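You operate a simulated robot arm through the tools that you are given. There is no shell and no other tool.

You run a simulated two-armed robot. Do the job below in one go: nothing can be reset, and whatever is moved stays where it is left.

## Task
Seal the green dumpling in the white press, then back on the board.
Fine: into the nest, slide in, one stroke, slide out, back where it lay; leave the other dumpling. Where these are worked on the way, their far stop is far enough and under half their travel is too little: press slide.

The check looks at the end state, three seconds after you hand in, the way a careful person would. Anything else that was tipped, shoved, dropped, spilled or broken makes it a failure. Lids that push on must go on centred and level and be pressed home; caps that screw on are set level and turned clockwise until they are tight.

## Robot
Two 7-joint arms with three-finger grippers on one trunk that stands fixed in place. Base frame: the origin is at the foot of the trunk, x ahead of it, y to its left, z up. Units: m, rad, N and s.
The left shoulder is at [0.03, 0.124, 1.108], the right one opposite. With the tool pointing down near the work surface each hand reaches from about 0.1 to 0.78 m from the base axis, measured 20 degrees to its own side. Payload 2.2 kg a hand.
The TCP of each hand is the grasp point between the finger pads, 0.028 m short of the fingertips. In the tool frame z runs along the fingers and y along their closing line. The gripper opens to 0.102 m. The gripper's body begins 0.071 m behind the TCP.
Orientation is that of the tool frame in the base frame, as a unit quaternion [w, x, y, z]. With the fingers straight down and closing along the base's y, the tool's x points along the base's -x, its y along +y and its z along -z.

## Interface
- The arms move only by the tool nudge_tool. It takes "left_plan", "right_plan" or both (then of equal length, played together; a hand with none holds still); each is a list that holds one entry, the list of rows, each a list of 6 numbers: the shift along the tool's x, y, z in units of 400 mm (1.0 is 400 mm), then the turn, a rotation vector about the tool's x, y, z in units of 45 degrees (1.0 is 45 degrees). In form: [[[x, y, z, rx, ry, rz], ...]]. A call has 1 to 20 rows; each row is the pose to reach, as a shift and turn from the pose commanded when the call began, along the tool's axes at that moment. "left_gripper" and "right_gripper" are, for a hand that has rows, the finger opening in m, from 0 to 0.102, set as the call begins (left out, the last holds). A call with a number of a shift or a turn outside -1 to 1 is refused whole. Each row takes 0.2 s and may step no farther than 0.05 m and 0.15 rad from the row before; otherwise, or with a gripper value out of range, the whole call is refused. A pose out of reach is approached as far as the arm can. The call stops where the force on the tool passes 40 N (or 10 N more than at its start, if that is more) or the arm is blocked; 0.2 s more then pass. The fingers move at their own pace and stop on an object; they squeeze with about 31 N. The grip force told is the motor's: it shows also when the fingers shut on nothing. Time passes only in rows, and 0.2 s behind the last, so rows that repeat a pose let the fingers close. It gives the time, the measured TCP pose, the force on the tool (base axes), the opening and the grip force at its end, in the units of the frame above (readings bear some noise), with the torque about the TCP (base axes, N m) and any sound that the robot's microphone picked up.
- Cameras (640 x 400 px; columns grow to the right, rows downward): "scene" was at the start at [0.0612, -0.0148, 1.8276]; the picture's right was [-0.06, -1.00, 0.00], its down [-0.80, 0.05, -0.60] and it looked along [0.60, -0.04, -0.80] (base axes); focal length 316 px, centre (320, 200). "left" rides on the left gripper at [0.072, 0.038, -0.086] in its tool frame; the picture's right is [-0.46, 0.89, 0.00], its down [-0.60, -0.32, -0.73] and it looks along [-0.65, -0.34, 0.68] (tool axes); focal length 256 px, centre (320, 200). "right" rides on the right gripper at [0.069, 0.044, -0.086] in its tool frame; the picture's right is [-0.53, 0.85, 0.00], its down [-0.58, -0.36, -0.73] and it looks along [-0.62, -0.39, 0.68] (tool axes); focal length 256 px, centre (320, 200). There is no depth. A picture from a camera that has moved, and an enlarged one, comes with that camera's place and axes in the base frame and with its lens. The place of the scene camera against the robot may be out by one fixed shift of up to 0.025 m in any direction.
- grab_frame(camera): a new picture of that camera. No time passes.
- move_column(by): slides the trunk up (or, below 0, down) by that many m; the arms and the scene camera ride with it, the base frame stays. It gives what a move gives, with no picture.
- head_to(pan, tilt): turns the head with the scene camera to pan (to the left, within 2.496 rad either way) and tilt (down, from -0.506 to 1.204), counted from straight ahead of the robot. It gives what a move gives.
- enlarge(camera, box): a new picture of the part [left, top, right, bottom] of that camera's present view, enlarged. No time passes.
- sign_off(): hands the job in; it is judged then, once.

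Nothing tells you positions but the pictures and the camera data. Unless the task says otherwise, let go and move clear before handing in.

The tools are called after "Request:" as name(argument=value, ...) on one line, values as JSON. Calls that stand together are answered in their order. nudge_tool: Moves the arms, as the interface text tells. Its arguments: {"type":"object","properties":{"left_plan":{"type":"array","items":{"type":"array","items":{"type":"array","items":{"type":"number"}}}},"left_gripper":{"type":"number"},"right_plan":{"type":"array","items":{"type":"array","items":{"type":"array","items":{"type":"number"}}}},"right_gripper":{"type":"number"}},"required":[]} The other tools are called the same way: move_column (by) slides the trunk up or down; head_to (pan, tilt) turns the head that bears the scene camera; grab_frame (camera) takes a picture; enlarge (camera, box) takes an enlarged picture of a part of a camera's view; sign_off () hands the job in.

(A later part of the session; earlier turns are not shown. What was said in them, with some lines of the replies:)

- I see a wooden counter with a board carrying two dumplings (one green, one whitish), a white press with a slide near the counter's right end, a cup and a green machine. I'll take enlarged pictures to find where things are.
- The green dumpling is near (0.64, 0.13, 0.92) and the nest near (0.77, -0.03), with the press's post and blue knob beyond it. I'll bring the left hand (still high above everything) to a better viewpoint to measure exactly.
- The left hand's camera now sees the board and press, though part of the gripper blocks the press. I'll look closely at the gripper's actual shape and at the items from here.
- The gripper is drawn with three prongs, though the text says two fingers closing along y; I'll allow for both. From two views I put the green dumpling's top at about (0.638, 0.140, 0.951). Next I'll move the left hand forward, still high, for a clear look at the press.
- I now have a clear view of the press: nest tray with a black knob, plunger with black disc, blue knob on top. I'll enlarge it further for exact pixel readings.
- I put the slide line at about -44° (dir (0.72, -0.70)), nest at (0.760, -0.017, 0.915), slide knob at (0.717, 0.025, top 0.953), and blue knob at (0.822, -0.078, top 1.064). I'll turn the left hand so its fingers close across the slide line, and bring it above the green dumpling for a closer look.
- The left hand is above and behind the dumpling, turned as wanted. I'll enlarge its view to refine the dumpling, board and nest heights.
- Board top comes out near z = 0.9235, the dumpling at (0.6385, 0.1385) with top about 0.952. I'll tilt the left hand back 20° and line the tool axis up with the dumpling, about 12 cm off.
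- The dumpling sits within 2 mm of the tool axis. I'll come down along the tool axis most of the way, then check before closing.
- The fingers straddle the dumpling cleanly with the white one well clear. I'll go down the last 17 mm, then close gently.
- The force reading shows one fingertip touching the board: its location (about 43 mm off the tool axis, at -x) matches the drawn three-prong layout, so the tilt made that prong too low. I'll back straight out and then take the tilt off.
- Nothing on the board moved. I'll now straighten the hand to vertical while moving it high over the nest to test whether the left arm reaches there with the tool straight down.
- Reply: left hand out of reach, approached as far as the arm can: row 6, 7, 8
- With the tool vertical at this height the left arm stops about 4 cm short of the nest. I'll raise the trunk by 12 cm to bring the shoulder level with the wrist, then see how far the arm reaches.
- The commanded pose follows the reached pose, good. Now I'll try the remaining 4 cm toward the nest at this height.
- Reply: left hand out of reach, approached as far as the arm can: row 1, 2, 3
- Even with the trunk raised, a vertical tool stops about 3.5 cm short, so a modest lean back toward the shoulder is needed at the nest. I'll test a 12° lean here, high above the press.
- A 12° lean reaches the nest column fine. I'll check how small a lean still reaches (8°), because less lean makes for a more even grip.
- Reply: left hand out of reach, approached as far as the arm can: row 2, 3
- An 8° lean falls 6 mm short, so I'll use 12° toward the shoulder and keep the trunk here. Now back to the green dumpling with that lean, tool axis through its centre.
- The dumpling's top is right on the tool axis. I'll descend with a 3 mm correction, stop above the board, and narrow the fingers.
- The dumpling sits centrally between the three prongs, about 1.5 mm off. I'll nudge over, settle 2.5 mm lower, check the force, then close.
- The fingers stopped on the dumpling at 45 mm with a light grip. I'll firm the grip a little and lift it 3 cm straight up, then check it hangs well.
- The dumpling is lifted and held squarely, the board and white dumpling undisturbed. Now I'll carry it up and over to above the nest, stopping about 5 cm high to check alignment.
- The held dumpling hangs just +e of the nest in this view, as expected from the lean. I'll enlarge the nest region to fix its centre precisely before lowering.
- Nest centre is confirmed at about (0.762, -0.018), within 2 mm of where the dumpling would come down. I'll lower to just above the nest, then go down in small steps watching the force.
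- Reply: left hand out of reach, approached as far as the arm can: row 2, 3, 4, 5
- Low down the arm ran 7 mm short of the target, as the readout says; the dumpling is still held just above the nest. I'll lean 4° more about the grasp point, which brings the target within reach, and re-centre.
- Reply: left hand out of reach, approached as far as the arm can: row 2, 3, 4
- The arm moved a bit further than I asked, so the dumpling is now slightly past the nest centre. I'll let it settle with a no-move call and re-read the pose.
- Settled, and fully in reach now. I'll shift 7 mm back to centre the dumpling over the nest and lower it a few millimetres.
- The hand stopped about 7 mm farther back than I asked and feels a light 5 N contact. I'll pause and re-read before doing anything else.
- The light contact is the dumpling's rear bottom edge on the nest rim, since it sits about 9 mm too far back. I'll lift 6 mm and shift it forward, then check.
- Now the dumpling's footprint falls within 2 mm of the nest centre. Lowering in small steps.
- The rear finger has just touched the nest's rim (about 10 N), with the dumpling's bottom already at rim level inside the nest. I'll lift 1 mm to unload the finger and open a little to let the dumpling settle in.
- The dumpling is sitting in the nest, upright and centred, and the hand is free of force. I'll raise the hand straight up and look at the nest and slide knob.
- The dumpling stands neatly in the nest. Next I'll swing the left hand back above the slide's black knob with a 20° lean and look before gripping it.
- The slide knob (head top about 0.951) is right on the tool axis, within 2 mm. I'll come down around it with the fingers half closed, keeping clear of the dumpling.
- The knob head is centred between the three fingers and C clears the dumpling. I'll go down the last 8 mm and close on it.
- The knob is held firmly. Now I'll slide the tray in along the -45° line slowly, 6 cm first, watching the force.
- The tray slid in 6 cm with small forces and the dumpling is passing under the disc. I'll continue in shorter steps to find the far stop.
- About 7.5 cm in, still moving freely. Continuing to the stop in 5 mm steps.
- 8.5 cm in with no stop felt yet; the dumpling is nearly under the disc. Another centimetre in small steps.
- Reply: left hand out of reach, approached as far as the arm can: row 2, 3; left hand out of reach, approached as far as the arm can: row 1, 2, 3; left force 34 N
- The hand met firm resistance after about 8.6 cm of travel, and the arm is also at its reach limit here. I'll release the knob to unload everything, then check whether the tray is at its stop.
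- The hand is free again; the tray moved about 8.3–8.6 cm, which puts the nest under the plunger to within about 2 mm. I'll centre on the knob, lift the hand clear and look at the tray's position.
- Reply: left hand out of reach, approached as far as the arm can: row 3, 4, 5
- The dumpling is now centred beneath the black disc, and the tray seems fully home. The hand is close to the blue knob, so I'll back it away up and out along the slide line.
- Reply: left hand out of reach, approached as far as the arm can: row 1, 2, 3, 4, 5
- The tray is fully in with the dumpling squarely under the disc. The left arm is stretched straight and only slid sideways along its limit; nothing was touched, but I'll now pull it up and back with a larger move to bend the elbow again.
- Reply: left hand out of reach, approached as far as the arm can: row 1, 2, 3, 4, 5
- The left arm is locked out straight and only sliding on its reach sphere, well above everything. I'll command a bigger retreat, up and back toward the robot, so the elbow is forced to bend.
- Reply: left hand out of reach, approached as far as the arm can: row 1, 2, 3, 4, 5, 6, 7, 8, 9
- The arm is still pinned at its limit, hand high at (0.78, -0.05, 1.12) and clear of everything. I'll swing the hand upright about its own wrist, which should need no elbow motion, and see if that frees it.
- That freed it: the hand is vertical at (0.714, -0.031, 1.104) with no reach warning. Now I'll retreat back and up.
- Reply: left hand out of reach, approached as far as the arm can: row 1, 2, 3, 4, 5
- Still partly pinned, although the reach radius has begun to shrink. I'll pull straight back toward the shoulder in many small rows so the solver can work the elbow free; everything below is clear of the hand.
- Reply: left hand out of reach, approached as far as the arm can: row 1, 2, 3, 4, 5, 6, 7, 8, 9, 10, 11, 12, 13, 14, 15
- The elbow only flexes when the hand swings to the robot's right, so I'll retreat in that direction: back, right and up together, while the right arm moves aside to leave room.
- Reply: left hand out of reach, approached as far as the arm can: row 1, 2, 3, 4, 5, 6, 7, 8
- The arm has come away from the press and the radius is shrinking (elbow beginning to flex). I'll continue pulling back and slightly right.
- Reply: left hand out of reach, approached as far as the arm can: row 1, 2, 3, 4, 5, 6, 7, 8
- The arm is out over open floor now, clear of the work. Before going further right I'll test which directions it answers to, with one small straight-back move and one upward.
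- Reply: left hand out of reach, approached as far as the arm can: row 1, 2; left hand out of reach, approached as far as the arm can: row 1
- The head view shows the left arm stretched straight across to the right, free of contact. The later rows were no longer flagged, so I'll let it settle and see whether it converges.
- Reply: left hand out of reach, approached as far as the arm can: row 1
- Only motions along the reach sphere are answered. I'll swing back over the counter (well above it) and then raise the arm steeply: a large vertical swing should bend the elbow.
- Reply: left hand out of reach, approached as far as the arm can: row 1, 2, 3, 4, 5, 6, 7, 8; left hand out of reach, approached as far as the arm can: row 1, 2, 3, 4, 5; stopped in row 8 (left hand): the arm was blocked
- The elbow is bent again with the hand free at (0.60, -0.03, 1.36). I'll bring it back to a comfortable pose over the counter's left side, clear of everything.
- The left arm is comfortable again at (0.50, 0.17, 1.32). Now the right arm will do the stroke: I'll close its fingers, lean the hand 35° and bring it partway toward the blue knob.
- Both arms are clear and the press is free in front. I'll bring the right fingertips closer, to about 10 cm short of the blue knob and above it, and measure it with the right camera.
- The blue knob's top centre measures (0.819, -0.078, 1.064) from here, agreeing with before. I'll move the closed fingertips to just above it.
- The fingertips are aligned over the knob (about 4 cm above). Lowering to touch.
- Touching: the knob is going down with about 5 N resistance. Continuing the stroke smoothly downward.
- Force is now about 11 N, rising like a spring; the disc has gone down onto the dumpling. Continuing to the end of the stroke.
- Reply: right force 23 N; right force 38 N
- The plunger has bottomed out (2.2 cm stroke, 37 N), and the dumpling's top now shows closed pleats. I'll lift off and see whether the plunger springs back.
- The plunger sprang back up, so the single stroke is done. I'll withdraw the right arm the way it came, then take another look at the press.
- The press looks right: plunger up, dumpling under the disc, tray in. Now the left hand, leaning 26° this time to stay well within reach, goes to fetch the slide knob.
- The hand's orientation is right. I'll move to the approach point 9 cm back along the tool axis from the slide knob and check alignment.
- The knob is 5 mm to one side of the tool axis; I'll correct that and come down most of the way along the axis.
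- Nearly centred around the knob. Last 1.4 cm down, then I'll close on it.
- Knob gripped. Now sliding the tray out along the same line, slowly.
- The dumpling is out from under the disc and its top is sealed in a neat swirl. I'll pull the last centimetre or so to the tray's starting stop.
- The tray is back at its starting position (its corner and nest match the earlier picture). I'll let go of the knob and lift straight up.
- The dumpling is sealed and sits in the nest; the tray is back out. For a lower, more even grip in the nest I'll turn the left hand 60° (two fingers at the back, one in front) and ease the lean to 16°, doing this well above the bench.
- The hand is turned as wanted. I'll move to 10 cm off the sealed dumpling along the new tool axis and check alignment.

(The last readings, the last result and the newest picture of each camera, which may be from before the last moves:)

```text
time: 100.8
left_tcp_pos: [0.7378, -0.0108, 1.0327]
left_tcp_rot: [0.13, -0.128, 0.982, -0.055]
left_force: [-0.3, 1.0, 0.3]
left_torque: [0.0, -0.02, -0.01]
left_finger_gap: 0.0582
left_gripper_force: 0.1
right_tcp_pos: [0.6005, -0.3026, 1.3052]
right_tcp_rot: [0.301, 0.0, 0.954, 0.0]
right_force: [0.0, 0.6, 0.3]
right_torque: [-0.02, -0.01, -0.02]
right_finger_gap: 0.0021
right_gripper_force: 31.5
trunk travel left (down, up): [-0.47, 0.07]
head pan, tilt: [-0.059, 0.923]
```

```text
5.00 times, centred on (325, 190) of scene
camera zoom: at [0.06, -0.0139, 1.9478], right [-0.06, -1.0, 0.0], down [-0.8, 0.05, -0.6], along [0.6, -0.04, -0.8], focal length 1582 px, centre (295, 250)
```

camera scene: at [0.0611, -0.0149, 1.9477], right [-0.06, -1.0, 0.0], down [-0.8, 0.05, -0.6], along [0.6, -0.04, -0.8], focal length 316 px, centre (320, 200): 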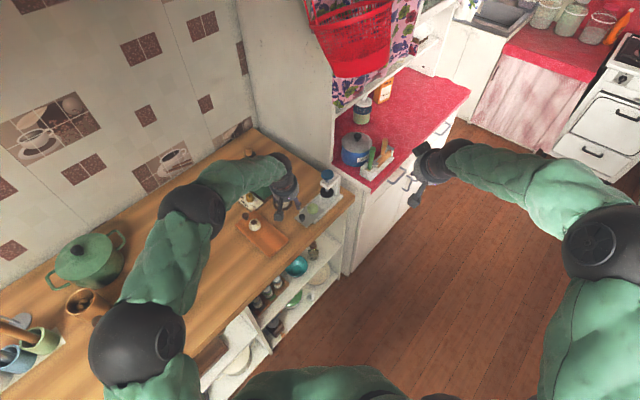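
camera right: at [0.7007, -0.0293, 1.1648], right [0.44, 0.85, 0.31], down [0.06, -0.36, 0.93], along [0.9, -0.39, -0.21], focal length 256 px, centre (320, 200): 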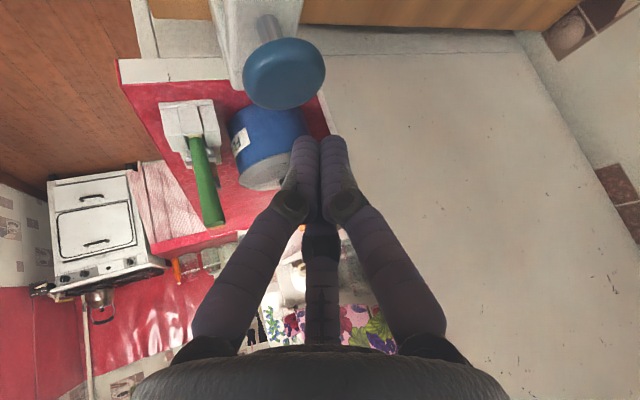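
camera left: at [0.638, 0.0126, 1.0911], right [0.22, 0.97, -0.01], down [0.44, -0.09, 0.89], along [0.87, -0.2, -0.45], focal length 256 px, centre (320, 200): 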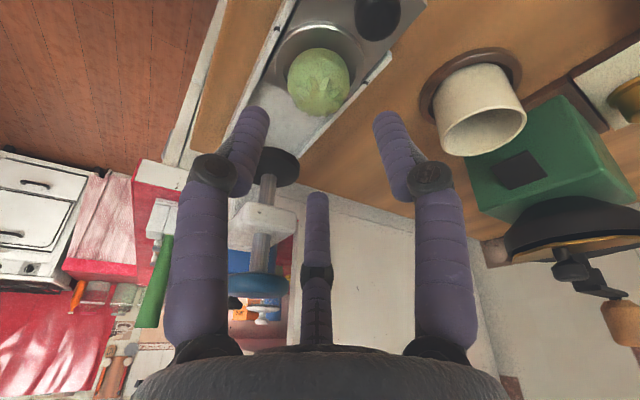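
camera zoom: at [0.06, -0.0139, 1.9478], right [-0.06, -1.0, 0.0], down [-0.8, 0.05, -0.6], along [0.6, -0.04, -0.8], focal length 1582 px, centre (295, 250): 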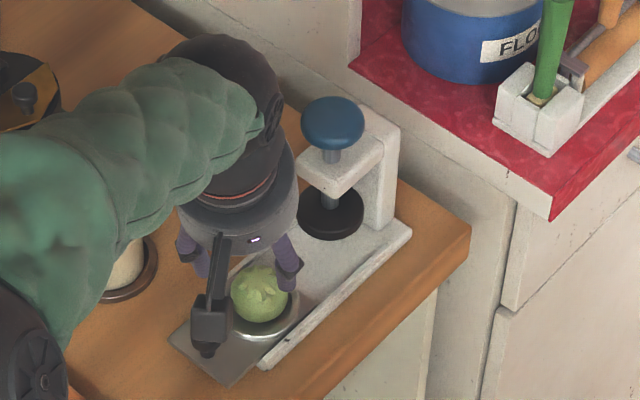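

The sealed dumpling's centre lies 5 mm nearer the robot than the tool axis. I'll correct and descend to just above the final grasp height.

Request:
nudge_tool(left_plan=[[[0.011, 0.0055, 0.01, 0, 0, 0], [0.011, 0.0055, 0.06, 0, 0, 0], [0.011, 0.0055, 0.11, 0, 0, 0], [0.011, 0.0055, 0.1665, 0, 0, 0], [0.011, 0.0055, 0.1665, 0, 0, 0]]])

Request:
grab_frame(camera="left")

Request:
enlarge(camera="left", box=[210, 50, 430, 220])

Request:
enlarge(camera="scene", box=[290, 160, 360, 230])

```text
time: 102.0
left_tcp_pos: [0.7492, -0.0147, 0.9643]
left_tcp_rot: [0.131, -0.128, 0.982, -0.054]
left_force: [0.4, 1.0, 0.0]
left_torque: [-0.03, -0.05, -0.02]
left_finger_gap: 0.0578
left_gripper_force: 0.0
right_tcp_pos: [0.6005, -0.3033, 1.3041]
right_tcp_rot: [0.3, 0.0, 0.954, 0.0]
right_force: [-0.3, 1.0, -0.2]
right_torque: [-0.01, 0.03, -0.02]
right_finger_gap: 0.002
right_gripper_force: 31.0
trunk travel left (down, up): [-0.47, 0.07]
head pan, tilt: [-0.059, 0.923]
```

```text
taken
camera left: at [0.6502, 0.0095, 1.0234], right [0.22, 0.97, -0.01], down [0.44, -0.09, 0.89], along [0.87, -0.2, -0.45], focal length 256 px, centre (320, 200)
```

left: 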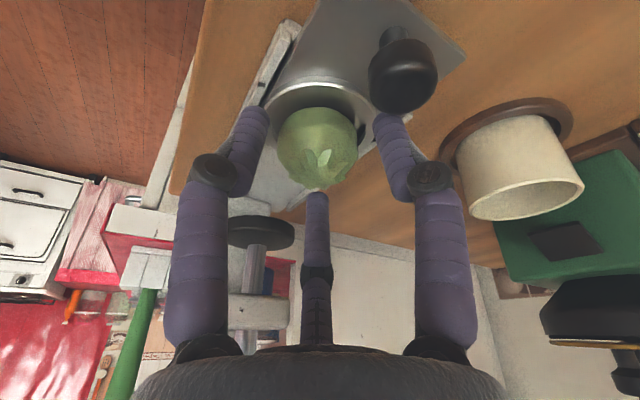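

```text
2.35 times, centred on (320, 135) of left
camera zoom: at [0.6502, 0.0095, 1.0234], right [0.22, 0.97, -0.01], down [0.44, -0.09, 0.89], along [0.87, -0.2, -0.45], focal length 602 px, centre (320, 353)
```

zoom: 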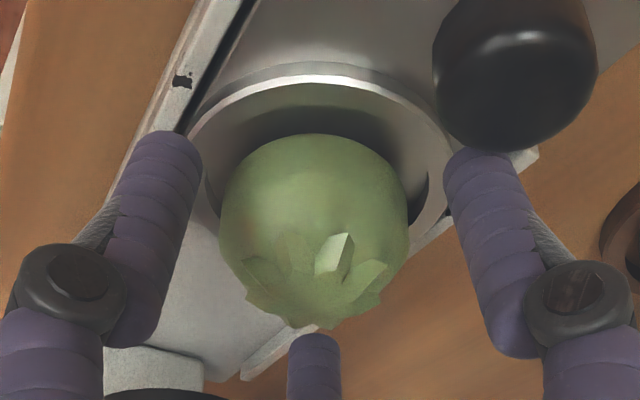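

```text
5.71 times, centred on (325, 195) of scene
camera zoom: at [0.061, -0.0149, 1.9477], right [-0.06, -1.0, 0.0], down [-0.8, 0.05, -0.6], along [0.6, -0.04, -0.8], focal length 1808 px, centre (291, 229)
```

zoom: 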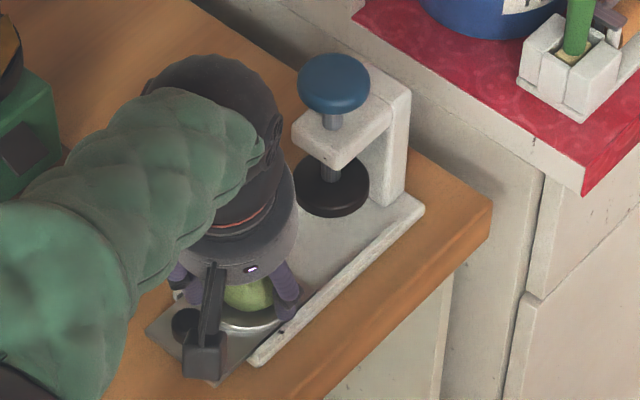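

Well centred between the three fingers. A final 6 mm down, then close gently.

Request:
nudge_tool(left_plan=[[[-0.001, -0.0035, 0.008, 0, 0, 0], [-0.001, -0.0035, 0.0163, 0, 0, 0], [-0.001, -0.0035, 0.0163, 0, 0, 0]]])

Request:
nudge_tool(left_plan=[[[0, 0, 0, 0, 0, 0], [0, 0, 0, 0, 0, 0], [0, 0, 0, 0, 0, 0], [0, 0, 0, 0, 0, 0]]], left_gripper=0.03)

Request:
enlarge(camera="left", box=[210, 50, 430, 220])

```text
time: 102.8
left_tcp_pos: [0.7522, -0.017, 0.9578]
left_tcp_rot: [0.13, -0.128, 0.982, -0.054]
left_force: [0.2, -0.1, -0.3]
left_torque: [0.0, 0.01, -0.02]
left_finger_gap: 0.0581
left_gripper_force: 0.0
right_tcp_pos: [0.6011, -0.3036, 1.3051]
right_tcp_rot: [0.301, 0.0, 0.954, -0.001]
right_force: [-1.1, -0.7, -0.2]
right_torque: [0.02, -0.02, 0.0]
right_finger_gap: 0.0019
right_gripper_force: 30.8
trunk travel left (down, up): [-0.47, 0.07]
head pan, tilt: [-0.059, 0.923]
```

```text
time: 103.8
left_tcp_pos: [0.7523, -0.016, 0.9589]
left_tcp_rot: [0.13, -0.128, 0.982, -0.054]
left_force: [-0.2, 0.2, 2.1]
left_torque: [-0.03, 0.02, -0.03]
left_finger_gap: 0.045
left_gripper_force: 5.4
right_tcp_pos: [0.6002, -0.303, 1.3031]
right_tcp_rot: [0.3, 0.0, 0.954, 0.0]
right_force: [0.1, 0.4, 1.2]
right_torque: [0.0, -0.02, 0.01]
right_finger_gap: 0.002
right_gripper_force: 31.4
trunk travel left (down, up): [-0.47, 0.07]
head pan, tilt: [-0.059, 0.923]
```

```text
2.35 times, centred on (320, 135) of left
camera zoom: at [0.6527, 0.0068, 1.0177], right [0.22, 0.97, -0.01], down [0.44, -0.09, 0.89], along [0.87, -0.2, -0.45], focal length 602 px, centre (320, 353)
```

zoom: 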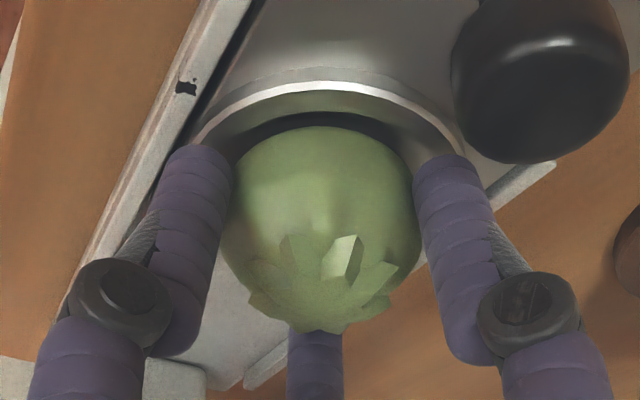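

The dumpling is held (45 mm). Lifting straight up 3 cm and checking.

Request:
nudge_tool(left_plan=[[[-0.003, -0.0017, -0.012, 0, 0, 0], [-0.009, -0.0052, -0.036, 0, 0, 0], [-0.0179, -0.0103, -0.0721, 0, 0, 0], [-0.0179, -0.0103, -0.0721, 0, 0, 0]]], left_gripper=0.022)

Request:
grab_frame(camera="left")

Request:
enlarge(camera="scene", box=[280, 150, 370, 230])

```text
time: 104.8
left_tcp_pos: [0.7516, -0.0168, 0.9888]
left_tcp_rot: [0.128, -0.129, 0.982, -0.053]
left_force: [0.4, 0.2, -0.1]
left_torque: [0.02, -0.02, 0.0]
left_finger_gap: 0.0447
left_gripper_force: 6.4
right_tcp_pos: [0.5993, -0.3029, 1.3055]
right_tcp_rot: [0.3, 0.0, 0.954, 0.0]
right_force: [0.0, -0.1, -0.3]
right_torque: [-0.01, -0.01, 0.0]
right_finger_gap: 0.002
right_gripper_force: 31.4
trunk travel left (down, up): [-0.47, 0.07]
head pan, tilt: [-0.059, 0.923]
```

```text
taken
camera left: at [0.6528, 0.0059, 1.0482], right [0.22, 0.97, -0.01], down [0.44, -0.09, 0.89], along [0.87, -0.2, -0.45], focal length 256 px, centre (320, 200)
```

left: 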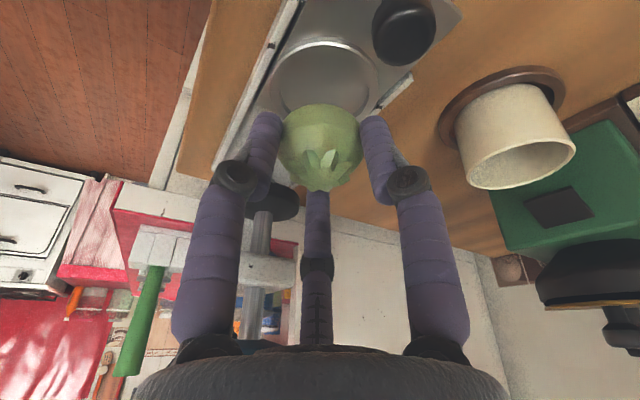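

```text
5.00 times, centred on (325, 190) of scene
camera zoom: at [0.0616, -0.015, 1.9477], right [-0.06, -1.0, 0.0], down [-0.8, 0.05, -0.6], along [0.6, -0.04, -0.8], focal length 1582 px, centre (295, 250)
```

zoom: 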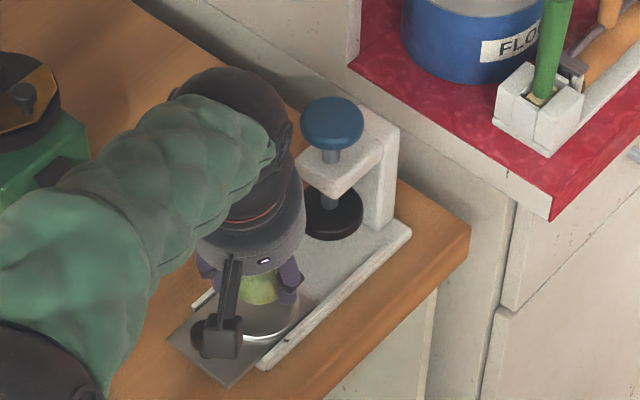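

The sealed dumpling is in hand and the nest is empty. Now I'll carry it up and over to its original spot on the board, stopping a few centimetres above.

Request:
nudge_tool(left_plan=[[[-0.0185, -0.0107, -0.0745, 0, 0, 0], [-0.037, -0.0214, -0.149, 0, 0, 0], [-0.0145, 0.0346, -0.1626, 0, 0, 0], [0.0079, 0.0906, -0.1762, 0, 0, 0], [0.0304, 0.1465, -0.1898, 0, 0, 0], [0.0529, 0.2025, -0.2034, 0, 0, 0], [0.0753, 0.2585, -0.217, 0, 0, 0], [0.0978, 0.3145, -0.2306, 0, 0, 0], [0.1202, 0.3704, -0.2442, 0, 0, 0], [0.1427, 0.4264, -0.2578, 0, 0, 0], [0.1546, 0.4333, -0.2097, 0, 0, 0], [0.1666, 0.4402, -0.1617, 0, 0, 0], [0.1785, 0.4471, -0.1136, 0, 0, 0], [0.1785, 0.4471, -0.1136, 0, 0, 0]]])

Request:
grab_frame(camera="left")

Request:
enlarge(camera="scene", box=[210, 160, 310, 250])

```text
time: 107.8
left_tcp_pos: [0.6294, 0.1403, 0.9904]
left_tcp_rot: [0.13, -0.128, 0.982, -0.054]
left_force: [-0.9, 0.0, 0.0]
left_torque: [0.02, 0.02, -0.01]
left_finger_gap: 0.0447
left_gripper_force: 6.0
right_tcp_pos: [0.6003, -0.3035, 1.3038]
right_tcp_rot: [0.301, 0.0, 0.954, 0.0]
right_force: [1.5, 0.4, -0.4]
right_torque: [0.01, 0.02, 0.01]
right_finger_gap: 0.002
right_gripper_force: 30.8
trunk travel left (down, up): [-0.47, 0.07]
head pan, tilt: [-0.059, 0.923]
```

```text
taken
camera left: at [0.5304, 0.1631, 1.0497], right [0.22, 0.97, -0.01], down [0.44, -0.09, 0.89], along [0.87, -0.2, -0.45], focal length 256 px, centre (320, 200)
```

left: 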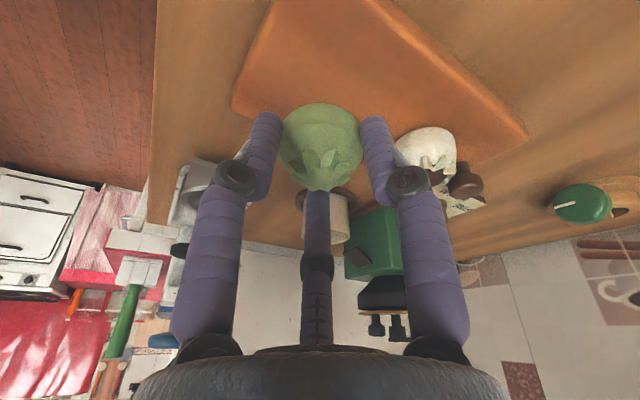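

```text
4.44 times, centred on (260, 205) of scene
camera zoom: at [0.0612, -0.0151, 1.9477], right [-0.06, -1.0, 0.0], down [-0.8, 0.05, -0.6], along [0.6, -0.04, -0.8], focal length 1406 px, centre (587, 178)
```

zoom: 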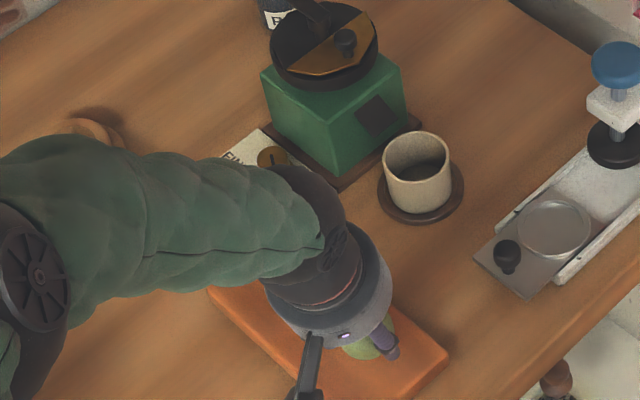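

The dumpling hangs over its old place, and the tray and cup match their earlier positions. Lowering toward the board.

Request:
nudge_tool(left_plan=[[[0.004, 0.0023, 0.016, 0, 0, 0], [0.008, 0.0046, 0.032, 0, 0, 0], [0.0119, 0.0069, 0.0481, 0, 0, 0], [0.0119, 0.0069, 0.0481, 0, 0, 0]]])

Request:
enlarge(camera="left", box=[210, 40, 430, 210])

Request:
enlarge(camera="scene", box=[235, 185, 295, 245])

```text
time: 108.8
left_tcp_pos: [0.6301, 0.1398, 0.9699]
left_tcp_rot: [0.13, -0.128, 0.982, -0.054]
left_force: [0.4, -0.2, 0.4]
left_torque: [0.02, 0.01, 0.01]
left_finger_gap: 0.0445
left_gripper_force: 6.5
right_tcp_pos: [0.6006, -0.3027, 1.3043]
right_tcp_rot: [0.3, 0.001, 0.954, 0.0]
right_force: [-0.6, -0.6, -0.1]
right_torque: [0.0, 0.01, 0.03]
right_finger_gap: 0.0021
right_gripper_force: 31.1
trunk travel left (down, up): [-0.47, 0.07]
head pan, tilt: [-0.059, 0.923]
```

```text
2.35 times, centred on (320, 125) of left
camera zoom: at [0.5308, 0.1634, 1.0299], right [0.22, 0.97, -0.01], down [0.44, -0.09, 0.89], along [0.87, -0.2, -0.45], focal length 602 px, centre (320, 376)
```

zoom: 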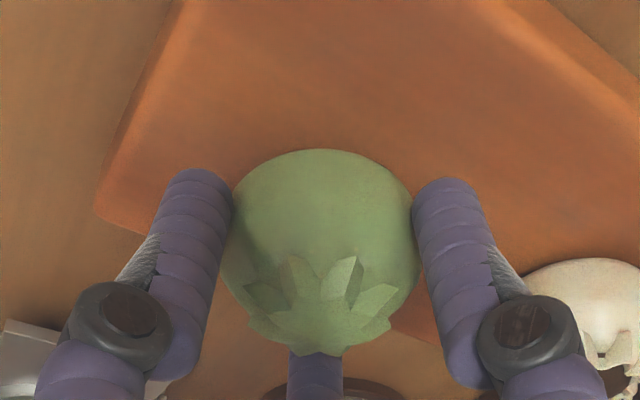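

```text
6.67 times, centred on (265, 215) of scene
camera zoom: at [0.0612, -0.0149, 1.9477], right [-0.06, -1.0, 0.0], down [-0.8, 0.05, -0.6], along [0.6, -0.04, -0.8], focal length 2109 px, centre (687, 100)
```

zoom: 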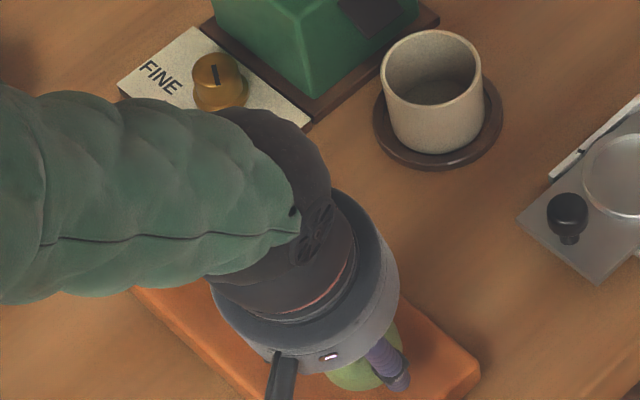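

Still clear of the board. Down in small steps now, feeling for contact.

Request:
nudge_tool(left_plan=[[[0.0015, 0.0009, 0.006, 0, 0, 0], [0.003, 0.0017, 0.012, 0, 0, 0], [0.003, 0.0017, 0.012, 0, 0, 0]]])

Request:
nudge_tool(left_plan=[[[0.0006, 0.0003, 0.0024, 0, 0, 0], [0.0012, 0.0007, 0.0048, 0, 0, 0], [0.0012, 0.0007, 0.0048, 0, 0, 0]]])

```text
time: 109.6
left_tcp_pos: [0.6314, 0.1403, 0.9666]
left_tcp_rot: [0.131, -0.128, 0.982, -0.054]
left_force: [-0.5, 0.4, -0.3]
left_torque: [0.03, -0.01, 0.01]
left_finger_gap: 0.045
left_gripper_force: 5.9
right_tcp_pos: [0.5996, -0.3036, 1.3033]
right_tcp_rot: [0.301, -0.001, 0.954, 0.001]
right_force: [0.2, -0.3, 0.3]
right_torque: [0.02, 0.0, 0.0]
right_finger_gap: 0.0022
right_gripper_force: 31.3
trunk travel left (down, up): [-0.47, 0.07]
head pan, tilt: [-0.059, 0.923]
```

```text
time: 110.4
left_tcp_pos: [0.631, 0.1396, 0.9643]
left_tcp_rot: [0.13, -0.128, 0.982, -0.055]
left_force: [-0.6, 0.5, 0.1]
left_torque: [0.02, 0.0, -0.01]
left_finger_gap: 0.0445
left_gripper_force: 6.0
right_tcp_pos: [0.6013, -0.3032, 1.3029]
right_tcp_rot: [0.3, 0.0, 0.954, 0.0]
right_force: [-0.1, -0.1, 0.0]
right_torque: [0.03, 0.0, -0.01]
right_finger_gap: 0.0021
right_gripper_force: 30.7
trunk travel left (down, up): [-0.47, 0.07]
head pan, tilt: [-0.059, 0.923]
```

No contact yet at 0.964. Continuing down 1.5–2 mm at a time.

Request:
nudge_tool(left_plan=[[[0.0006, 0.0003, 0.0024, 0, 0, 0], [0.0011, 0.0006, 0.0043, 0, 0, 0], [0.0011, 0.0006, 0.0043, 0, 0, 0]]])

Request:
nudge_tool(left_plan=[[[0.0005, 0.0003, 0.0018, 0, 0, 0], [0.0009, 0.0005, 0.0036, 0, 0, 0], [0.0009, 0.0005, 0.0036, 0, 0, 0]]])

Request:
enlarge(camera="left", box=[210, 40, 430, 210])

```text
time: 111.2
left_tcp_pos: [0.6312, 0.14, 0.962]
left_tcp_rot: [0.13, -0.129, 0.982, -0.054]
left_force: [0.3, 0.0, 0.1]
left_torque: [0.0, 0.01, -0.05]
left_finger_gap: 0.0446
left_gripper_force: 6.1
right_tcp_pos: [0.5996, -0.3026, 1.3043]
right_tcp_rot: [0.301, 0.0, 0.954, 0.001]
right_force: [0.2, 0.2, -0.9]
right_torque: [0.03, -0.01, -0.01]
right_finger_gap: 0.0021
right_gripper_force: 31.0
trunk travel left (down, up): [-0.47, 0.07]
head pan, tilt: [-0.059, 0.923]
```

```text
time: 112.0
left_tcp_pos: [0.6319, 0.1387, 0.9609]
left_tcp_rot: [0.132, -0.128, 0.981, -0.054]
left_force: [2.2, 0.2, 4.5]
left_torque: [0.01, 0.0, -0.04]
left_finger_gap: 0.0446
left_gripper_force: 6.1
right_tcp_pos: [0.6008, -0.3029, 1.3038]
right_tcp_rot: [0.301, 0.0, 0.954, 0.0]
right_force: [-0.2, -0.2, -0.3]
right_torque: [-0.02, -0.04, -0.01]
right_finger_gap: 0.0019
right_gripper_force: 30.9
trunk travel left (down, up): [-0.47, 0.07]
head pan, tilt: [-0.059, 0.923]
```

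```text
2.35 times, centred on (320, 125) of left
camera zoom: at [0.5312, 0.1627, 1.0201], right [0.22, 0.97, -0.01], down [0.44, -0.09, 0.89], along [0.87, -0.2, -0.45], focal length 602 px, centre (320, 376)
```

zoom: 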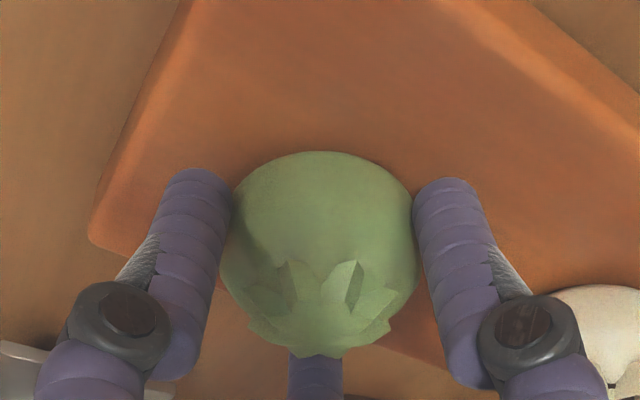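

The dumpling rests on the board (4.5 N, central). I'll open the fingers and let it stand.

Request:
nudge_tool(left_plan=[[[0, 0, 0, 0, 0, 0], [0, 0, 0, 0, 0, 0], [0, 0, 0, 0, 0, 0]]], left_gripper=0.06)

Request:
enlarge(camera="left", box=[210, 40, 430, 210])

```text
time: 112.8
left_tcp_pos: [0.631, 0.1388, 0.9609]
left_tcp_rot: [0.13, -0.128, 0.982, -0.054]
left_force: [0.2, 0.7, 0.7]
left_torque: [-0.01, 0.03, -0.01]
left_finger_gap: 0.0599
left_gripper_force: 0.0
right_tcp_pos: [0.6008, -0.3038, 1.3027]
right_tcp_rot: [0.3, 0.0, 0.954, 0.0]
right_force: [-0.1, 0.2, -0.3]
right_torque: [-0.02, -0.03, -0.02]
right_finger_gap: 0.0019
right_gripper_force: 30.5
trunk travel left (down, up): [-0.47, 0.07]
head pan, tilt: [-0.059, 0.923]
```

```text
2.35 times, centred on (320, 125) of left
camera zoom: at [0.5307, 0.1627, 1.0196], right [0.22, 0.97, -0.01], down [0.44, -0.09, 0.89], along [0.87, -0.2, -0.45], focal length 602 px, centre (320, 376)
```

zoom: 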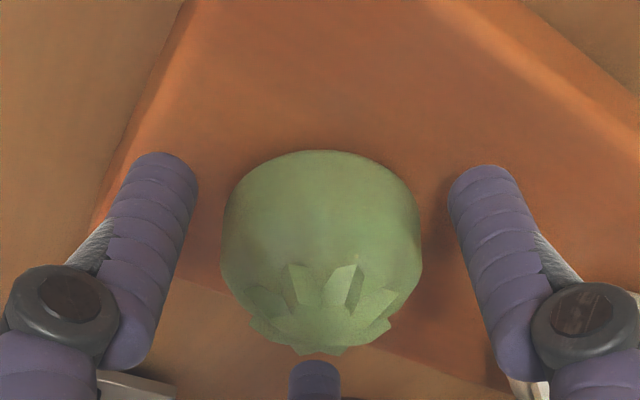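

It stands upright and untouched by the fingers. Lifting the hand straight up and clear.

Request:
nudge_tool(left_plan=[[[-0.006, -0.0034, -0.024, 0, 0, 0], [-0.0149, -0.0086, -0.0601, 0, 0, 0], [-0.0298, -0.0172, -0.1202, 0, 0, 0], [-0.0597, -0.0345, -0.2403, 0, 0, 0], [-0.0895, -0.0517, -0.3605, 0, 0, 0], [-0.1194, -0.069, -0.48, 0, 0, 0], [-0.1194, -0.069, -0.48, 0, 0, 0]]])

Request:
grab_frame(camera="left")

Request:
enlarge(camera="left", box=[200, 0, 480, 160])

Request:
grab_frame(camera="scene")

```text
time: 114.4
left_tcp_pos: [0.6313, 0.1404, 1.1614]
left_tcp_rot: [0.129, -0.129, 0.982, -0.054]
left_force: [0.3, 0.0, 0.5]
left_torque: [-0.01, -0.04, 0.03]
left_finger_gap: 0.0602
left_gripper_force: 0.1
right_tcp_pos: [0.6005, -0.3032, 1.3028]
right_tcp_rot: [0.301, 0.0, 0.954, 0.0]
right_force: [1.6, -0.2, 0.2]
right_torque: [-0.01, -0.01, 0.03]
right_finger_gap: 0.0021
right_gripper_force: 30.5
trunk travel left (down, up): [-0.47, 0.07]
head pan, tilt: [-0.059, 0.923]
```

```text
taken
camera left: at [0.5311, 0.1639, 1.2199], right [0.22, 0.97, -0.01], down [0.44, -0.09, 0.89], along [0.87, -0.2, -0.45], focal length 256 px, centre (320, 200)
```

left: 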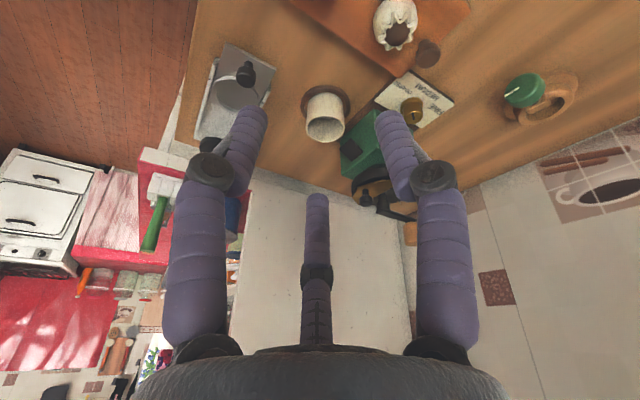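

```text
2.29 times, centred on (340, 80) of left
camera zoom: at [0.5311, 0.1639, 1.2199], right [0.22, 0.97, -0.01], down [0.44, -0.09, 0.89], along [0.87, -0.2, -0.45], focal length 585 px, centre (274, 474)
```

zoom: 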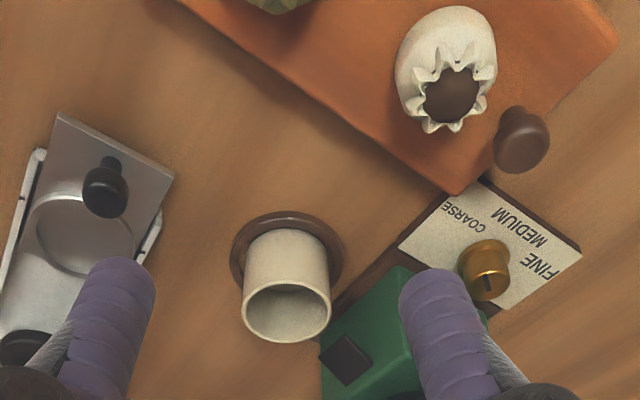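

```text
taken
camera scene: at [0.0622, -0.0147, 1.9476], right [-0.06, -1.0, 0.0], down [-0.8, 0.05, -0.6], along [0.6, -0.04, -0.8], focal length 316 px, centre (320, 200)
```

scene: 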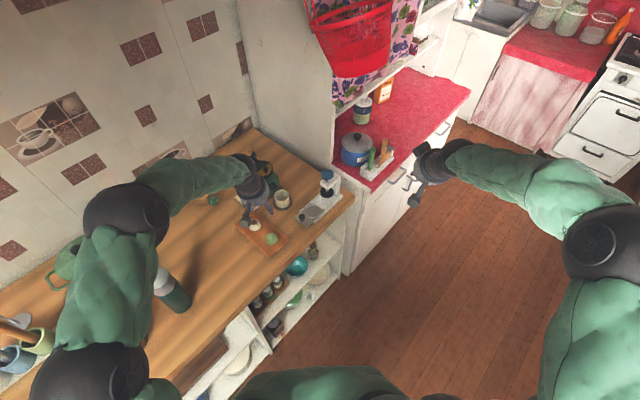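

The dumpling is on the board and everything else looks undisturbed. I'll pull the left hand fully away and inspect the end state.

Request:
nudge_tool(left_plan=[[[0.033, 0.0554, -0.0786, 0, 0, 0], [0.066, 0.1108, -0.1572, 0, 0, 0], [0.099, 0.1662, -0.2358, 0, 0, 0], [0.132, 0.2216, -0.3144, 0, 0, 0], [0.165, 0.277, -0.393, 0, 0, 0], [0.165, 0.277, -0.393, 0, 0, 0]]])

Request:
enlarge(camera="scene", box=[220, 140, 360, 260])

Request:
enlarge(camera="scene", box=[230, 190, 300, 250])

Request:
enlarge(camera="scene", box=[285, 155, 360, 225])

```text
time: 115.8
left_tcp_pos: [0.5012, 0.2384, 1.2802]
left_tcp_rot: [0.129, -0.128, 0.982, -0.053]
left_force: [-0.1, -0.6, 0.3]
left_torque: [0.02, 0.01, 0.03]
left_finger_gap: 0.0599
left_gripper_force: 0.1
right_tcp_pos: [0.6012, -0.3032, 1.3046]
right_tcp_rot: [0.3, 0.0, 0.954, -0.001]
right_force: [0.3, -0.3, -1.1]
right_torque: [-0.01, 0.03, -0.01]
right_finger_gap: 0.0024
right_gripper_force: 31.0
trunk travel left (down, up): [-0.47, 0.07]
head pan, tilt: [-0.059, 0.923]
```

```text
3.33 times, centred on (290, 200) of scene
camera zoom: at [0.0626, -0.0151, 1.9476], right [-0.06, -1.0, 0.0], down [-0.8, 0.05, -0.6], along [0.6, -0.04, -0.8], focal length 1054 px, centre (420, 200)
```

zoom: 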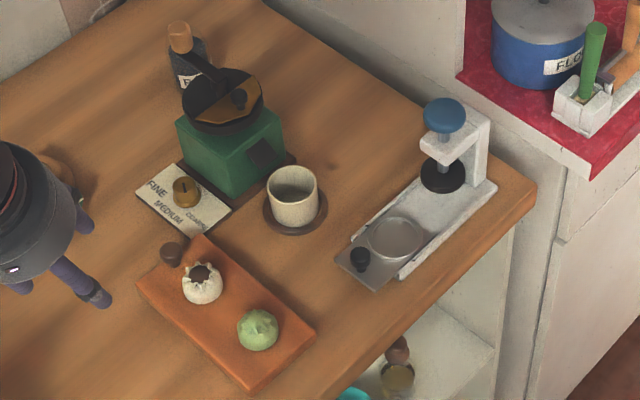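

```text
6.67 times, centred on (265, 220) of scene
camera zoom: at [0.0626, -0.0151, 1.9476], right [-0.06, -1.0, 0.0], down [-0.8, 0.05, -0.6], along [0.6, -0.04, -0.8], focal length 2109 px, centre (687, 67)
```

zoom: 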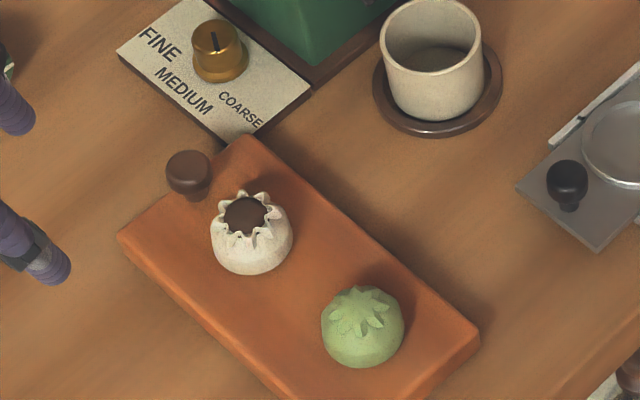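

```text
5.71 times, centred on (322, 190) of scene
camera zoom: at [0.0626, -0.0151, 1.9476], right [-0.06, -1.0, 0.0], down [-0.8, 0.05, -0.6], along [0.6, -0.04, -0.8], focal length 1808 px, centre (306, 257)
```

zoom: 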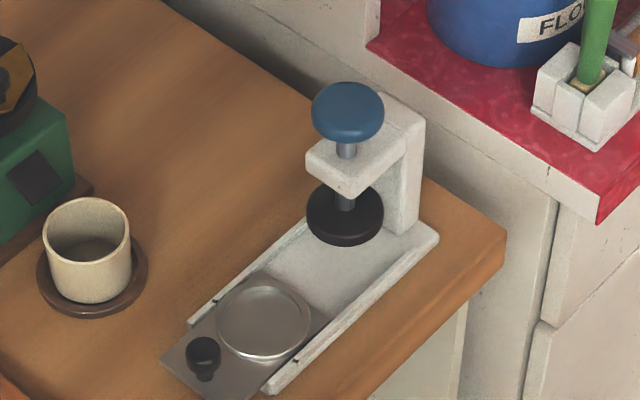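

The sealed green dumpling stands upright on the board within about 1 mm of where it lay. The white dumpling, cup, grinder and board are where they were. The press tray is back out, the plunger is up, and both hands are empty and clear, so I'm handing in.

Request:
sign_off()

```text
The job is handed in.
```

The green dumpling is sealed and back on the board, upright and within about 1 mm of where it lay. I've handed the job in; no verdict has come back yet.

- **Press:** the tray went in about 8.3 cm, putting the nest under the plunger. I gave one full stroke, to a firm stop at about 37 N. The plunger sprang back up and the tray is back in its starting position.
- **Tray stop:** I couldn't confirm by force that the tray touched its far stop, because the left arm ran out of reach there. The nest was centred under the plunger, which is well past half the travel.
- **Other things:** the white dumpling, cup, grinder, board and press look unmoved in the last pictures. While first reaching for the dumpling, one fingertip pressed on the board at about 11 N, but the board did not shift.
- **"Fine":** I read it as part of the wording and left the grinder's FINE/MEDIUM/COARSE dial alone.

Both hands are empty and clear. I raised the trunk 12 cm for reach and left it there.
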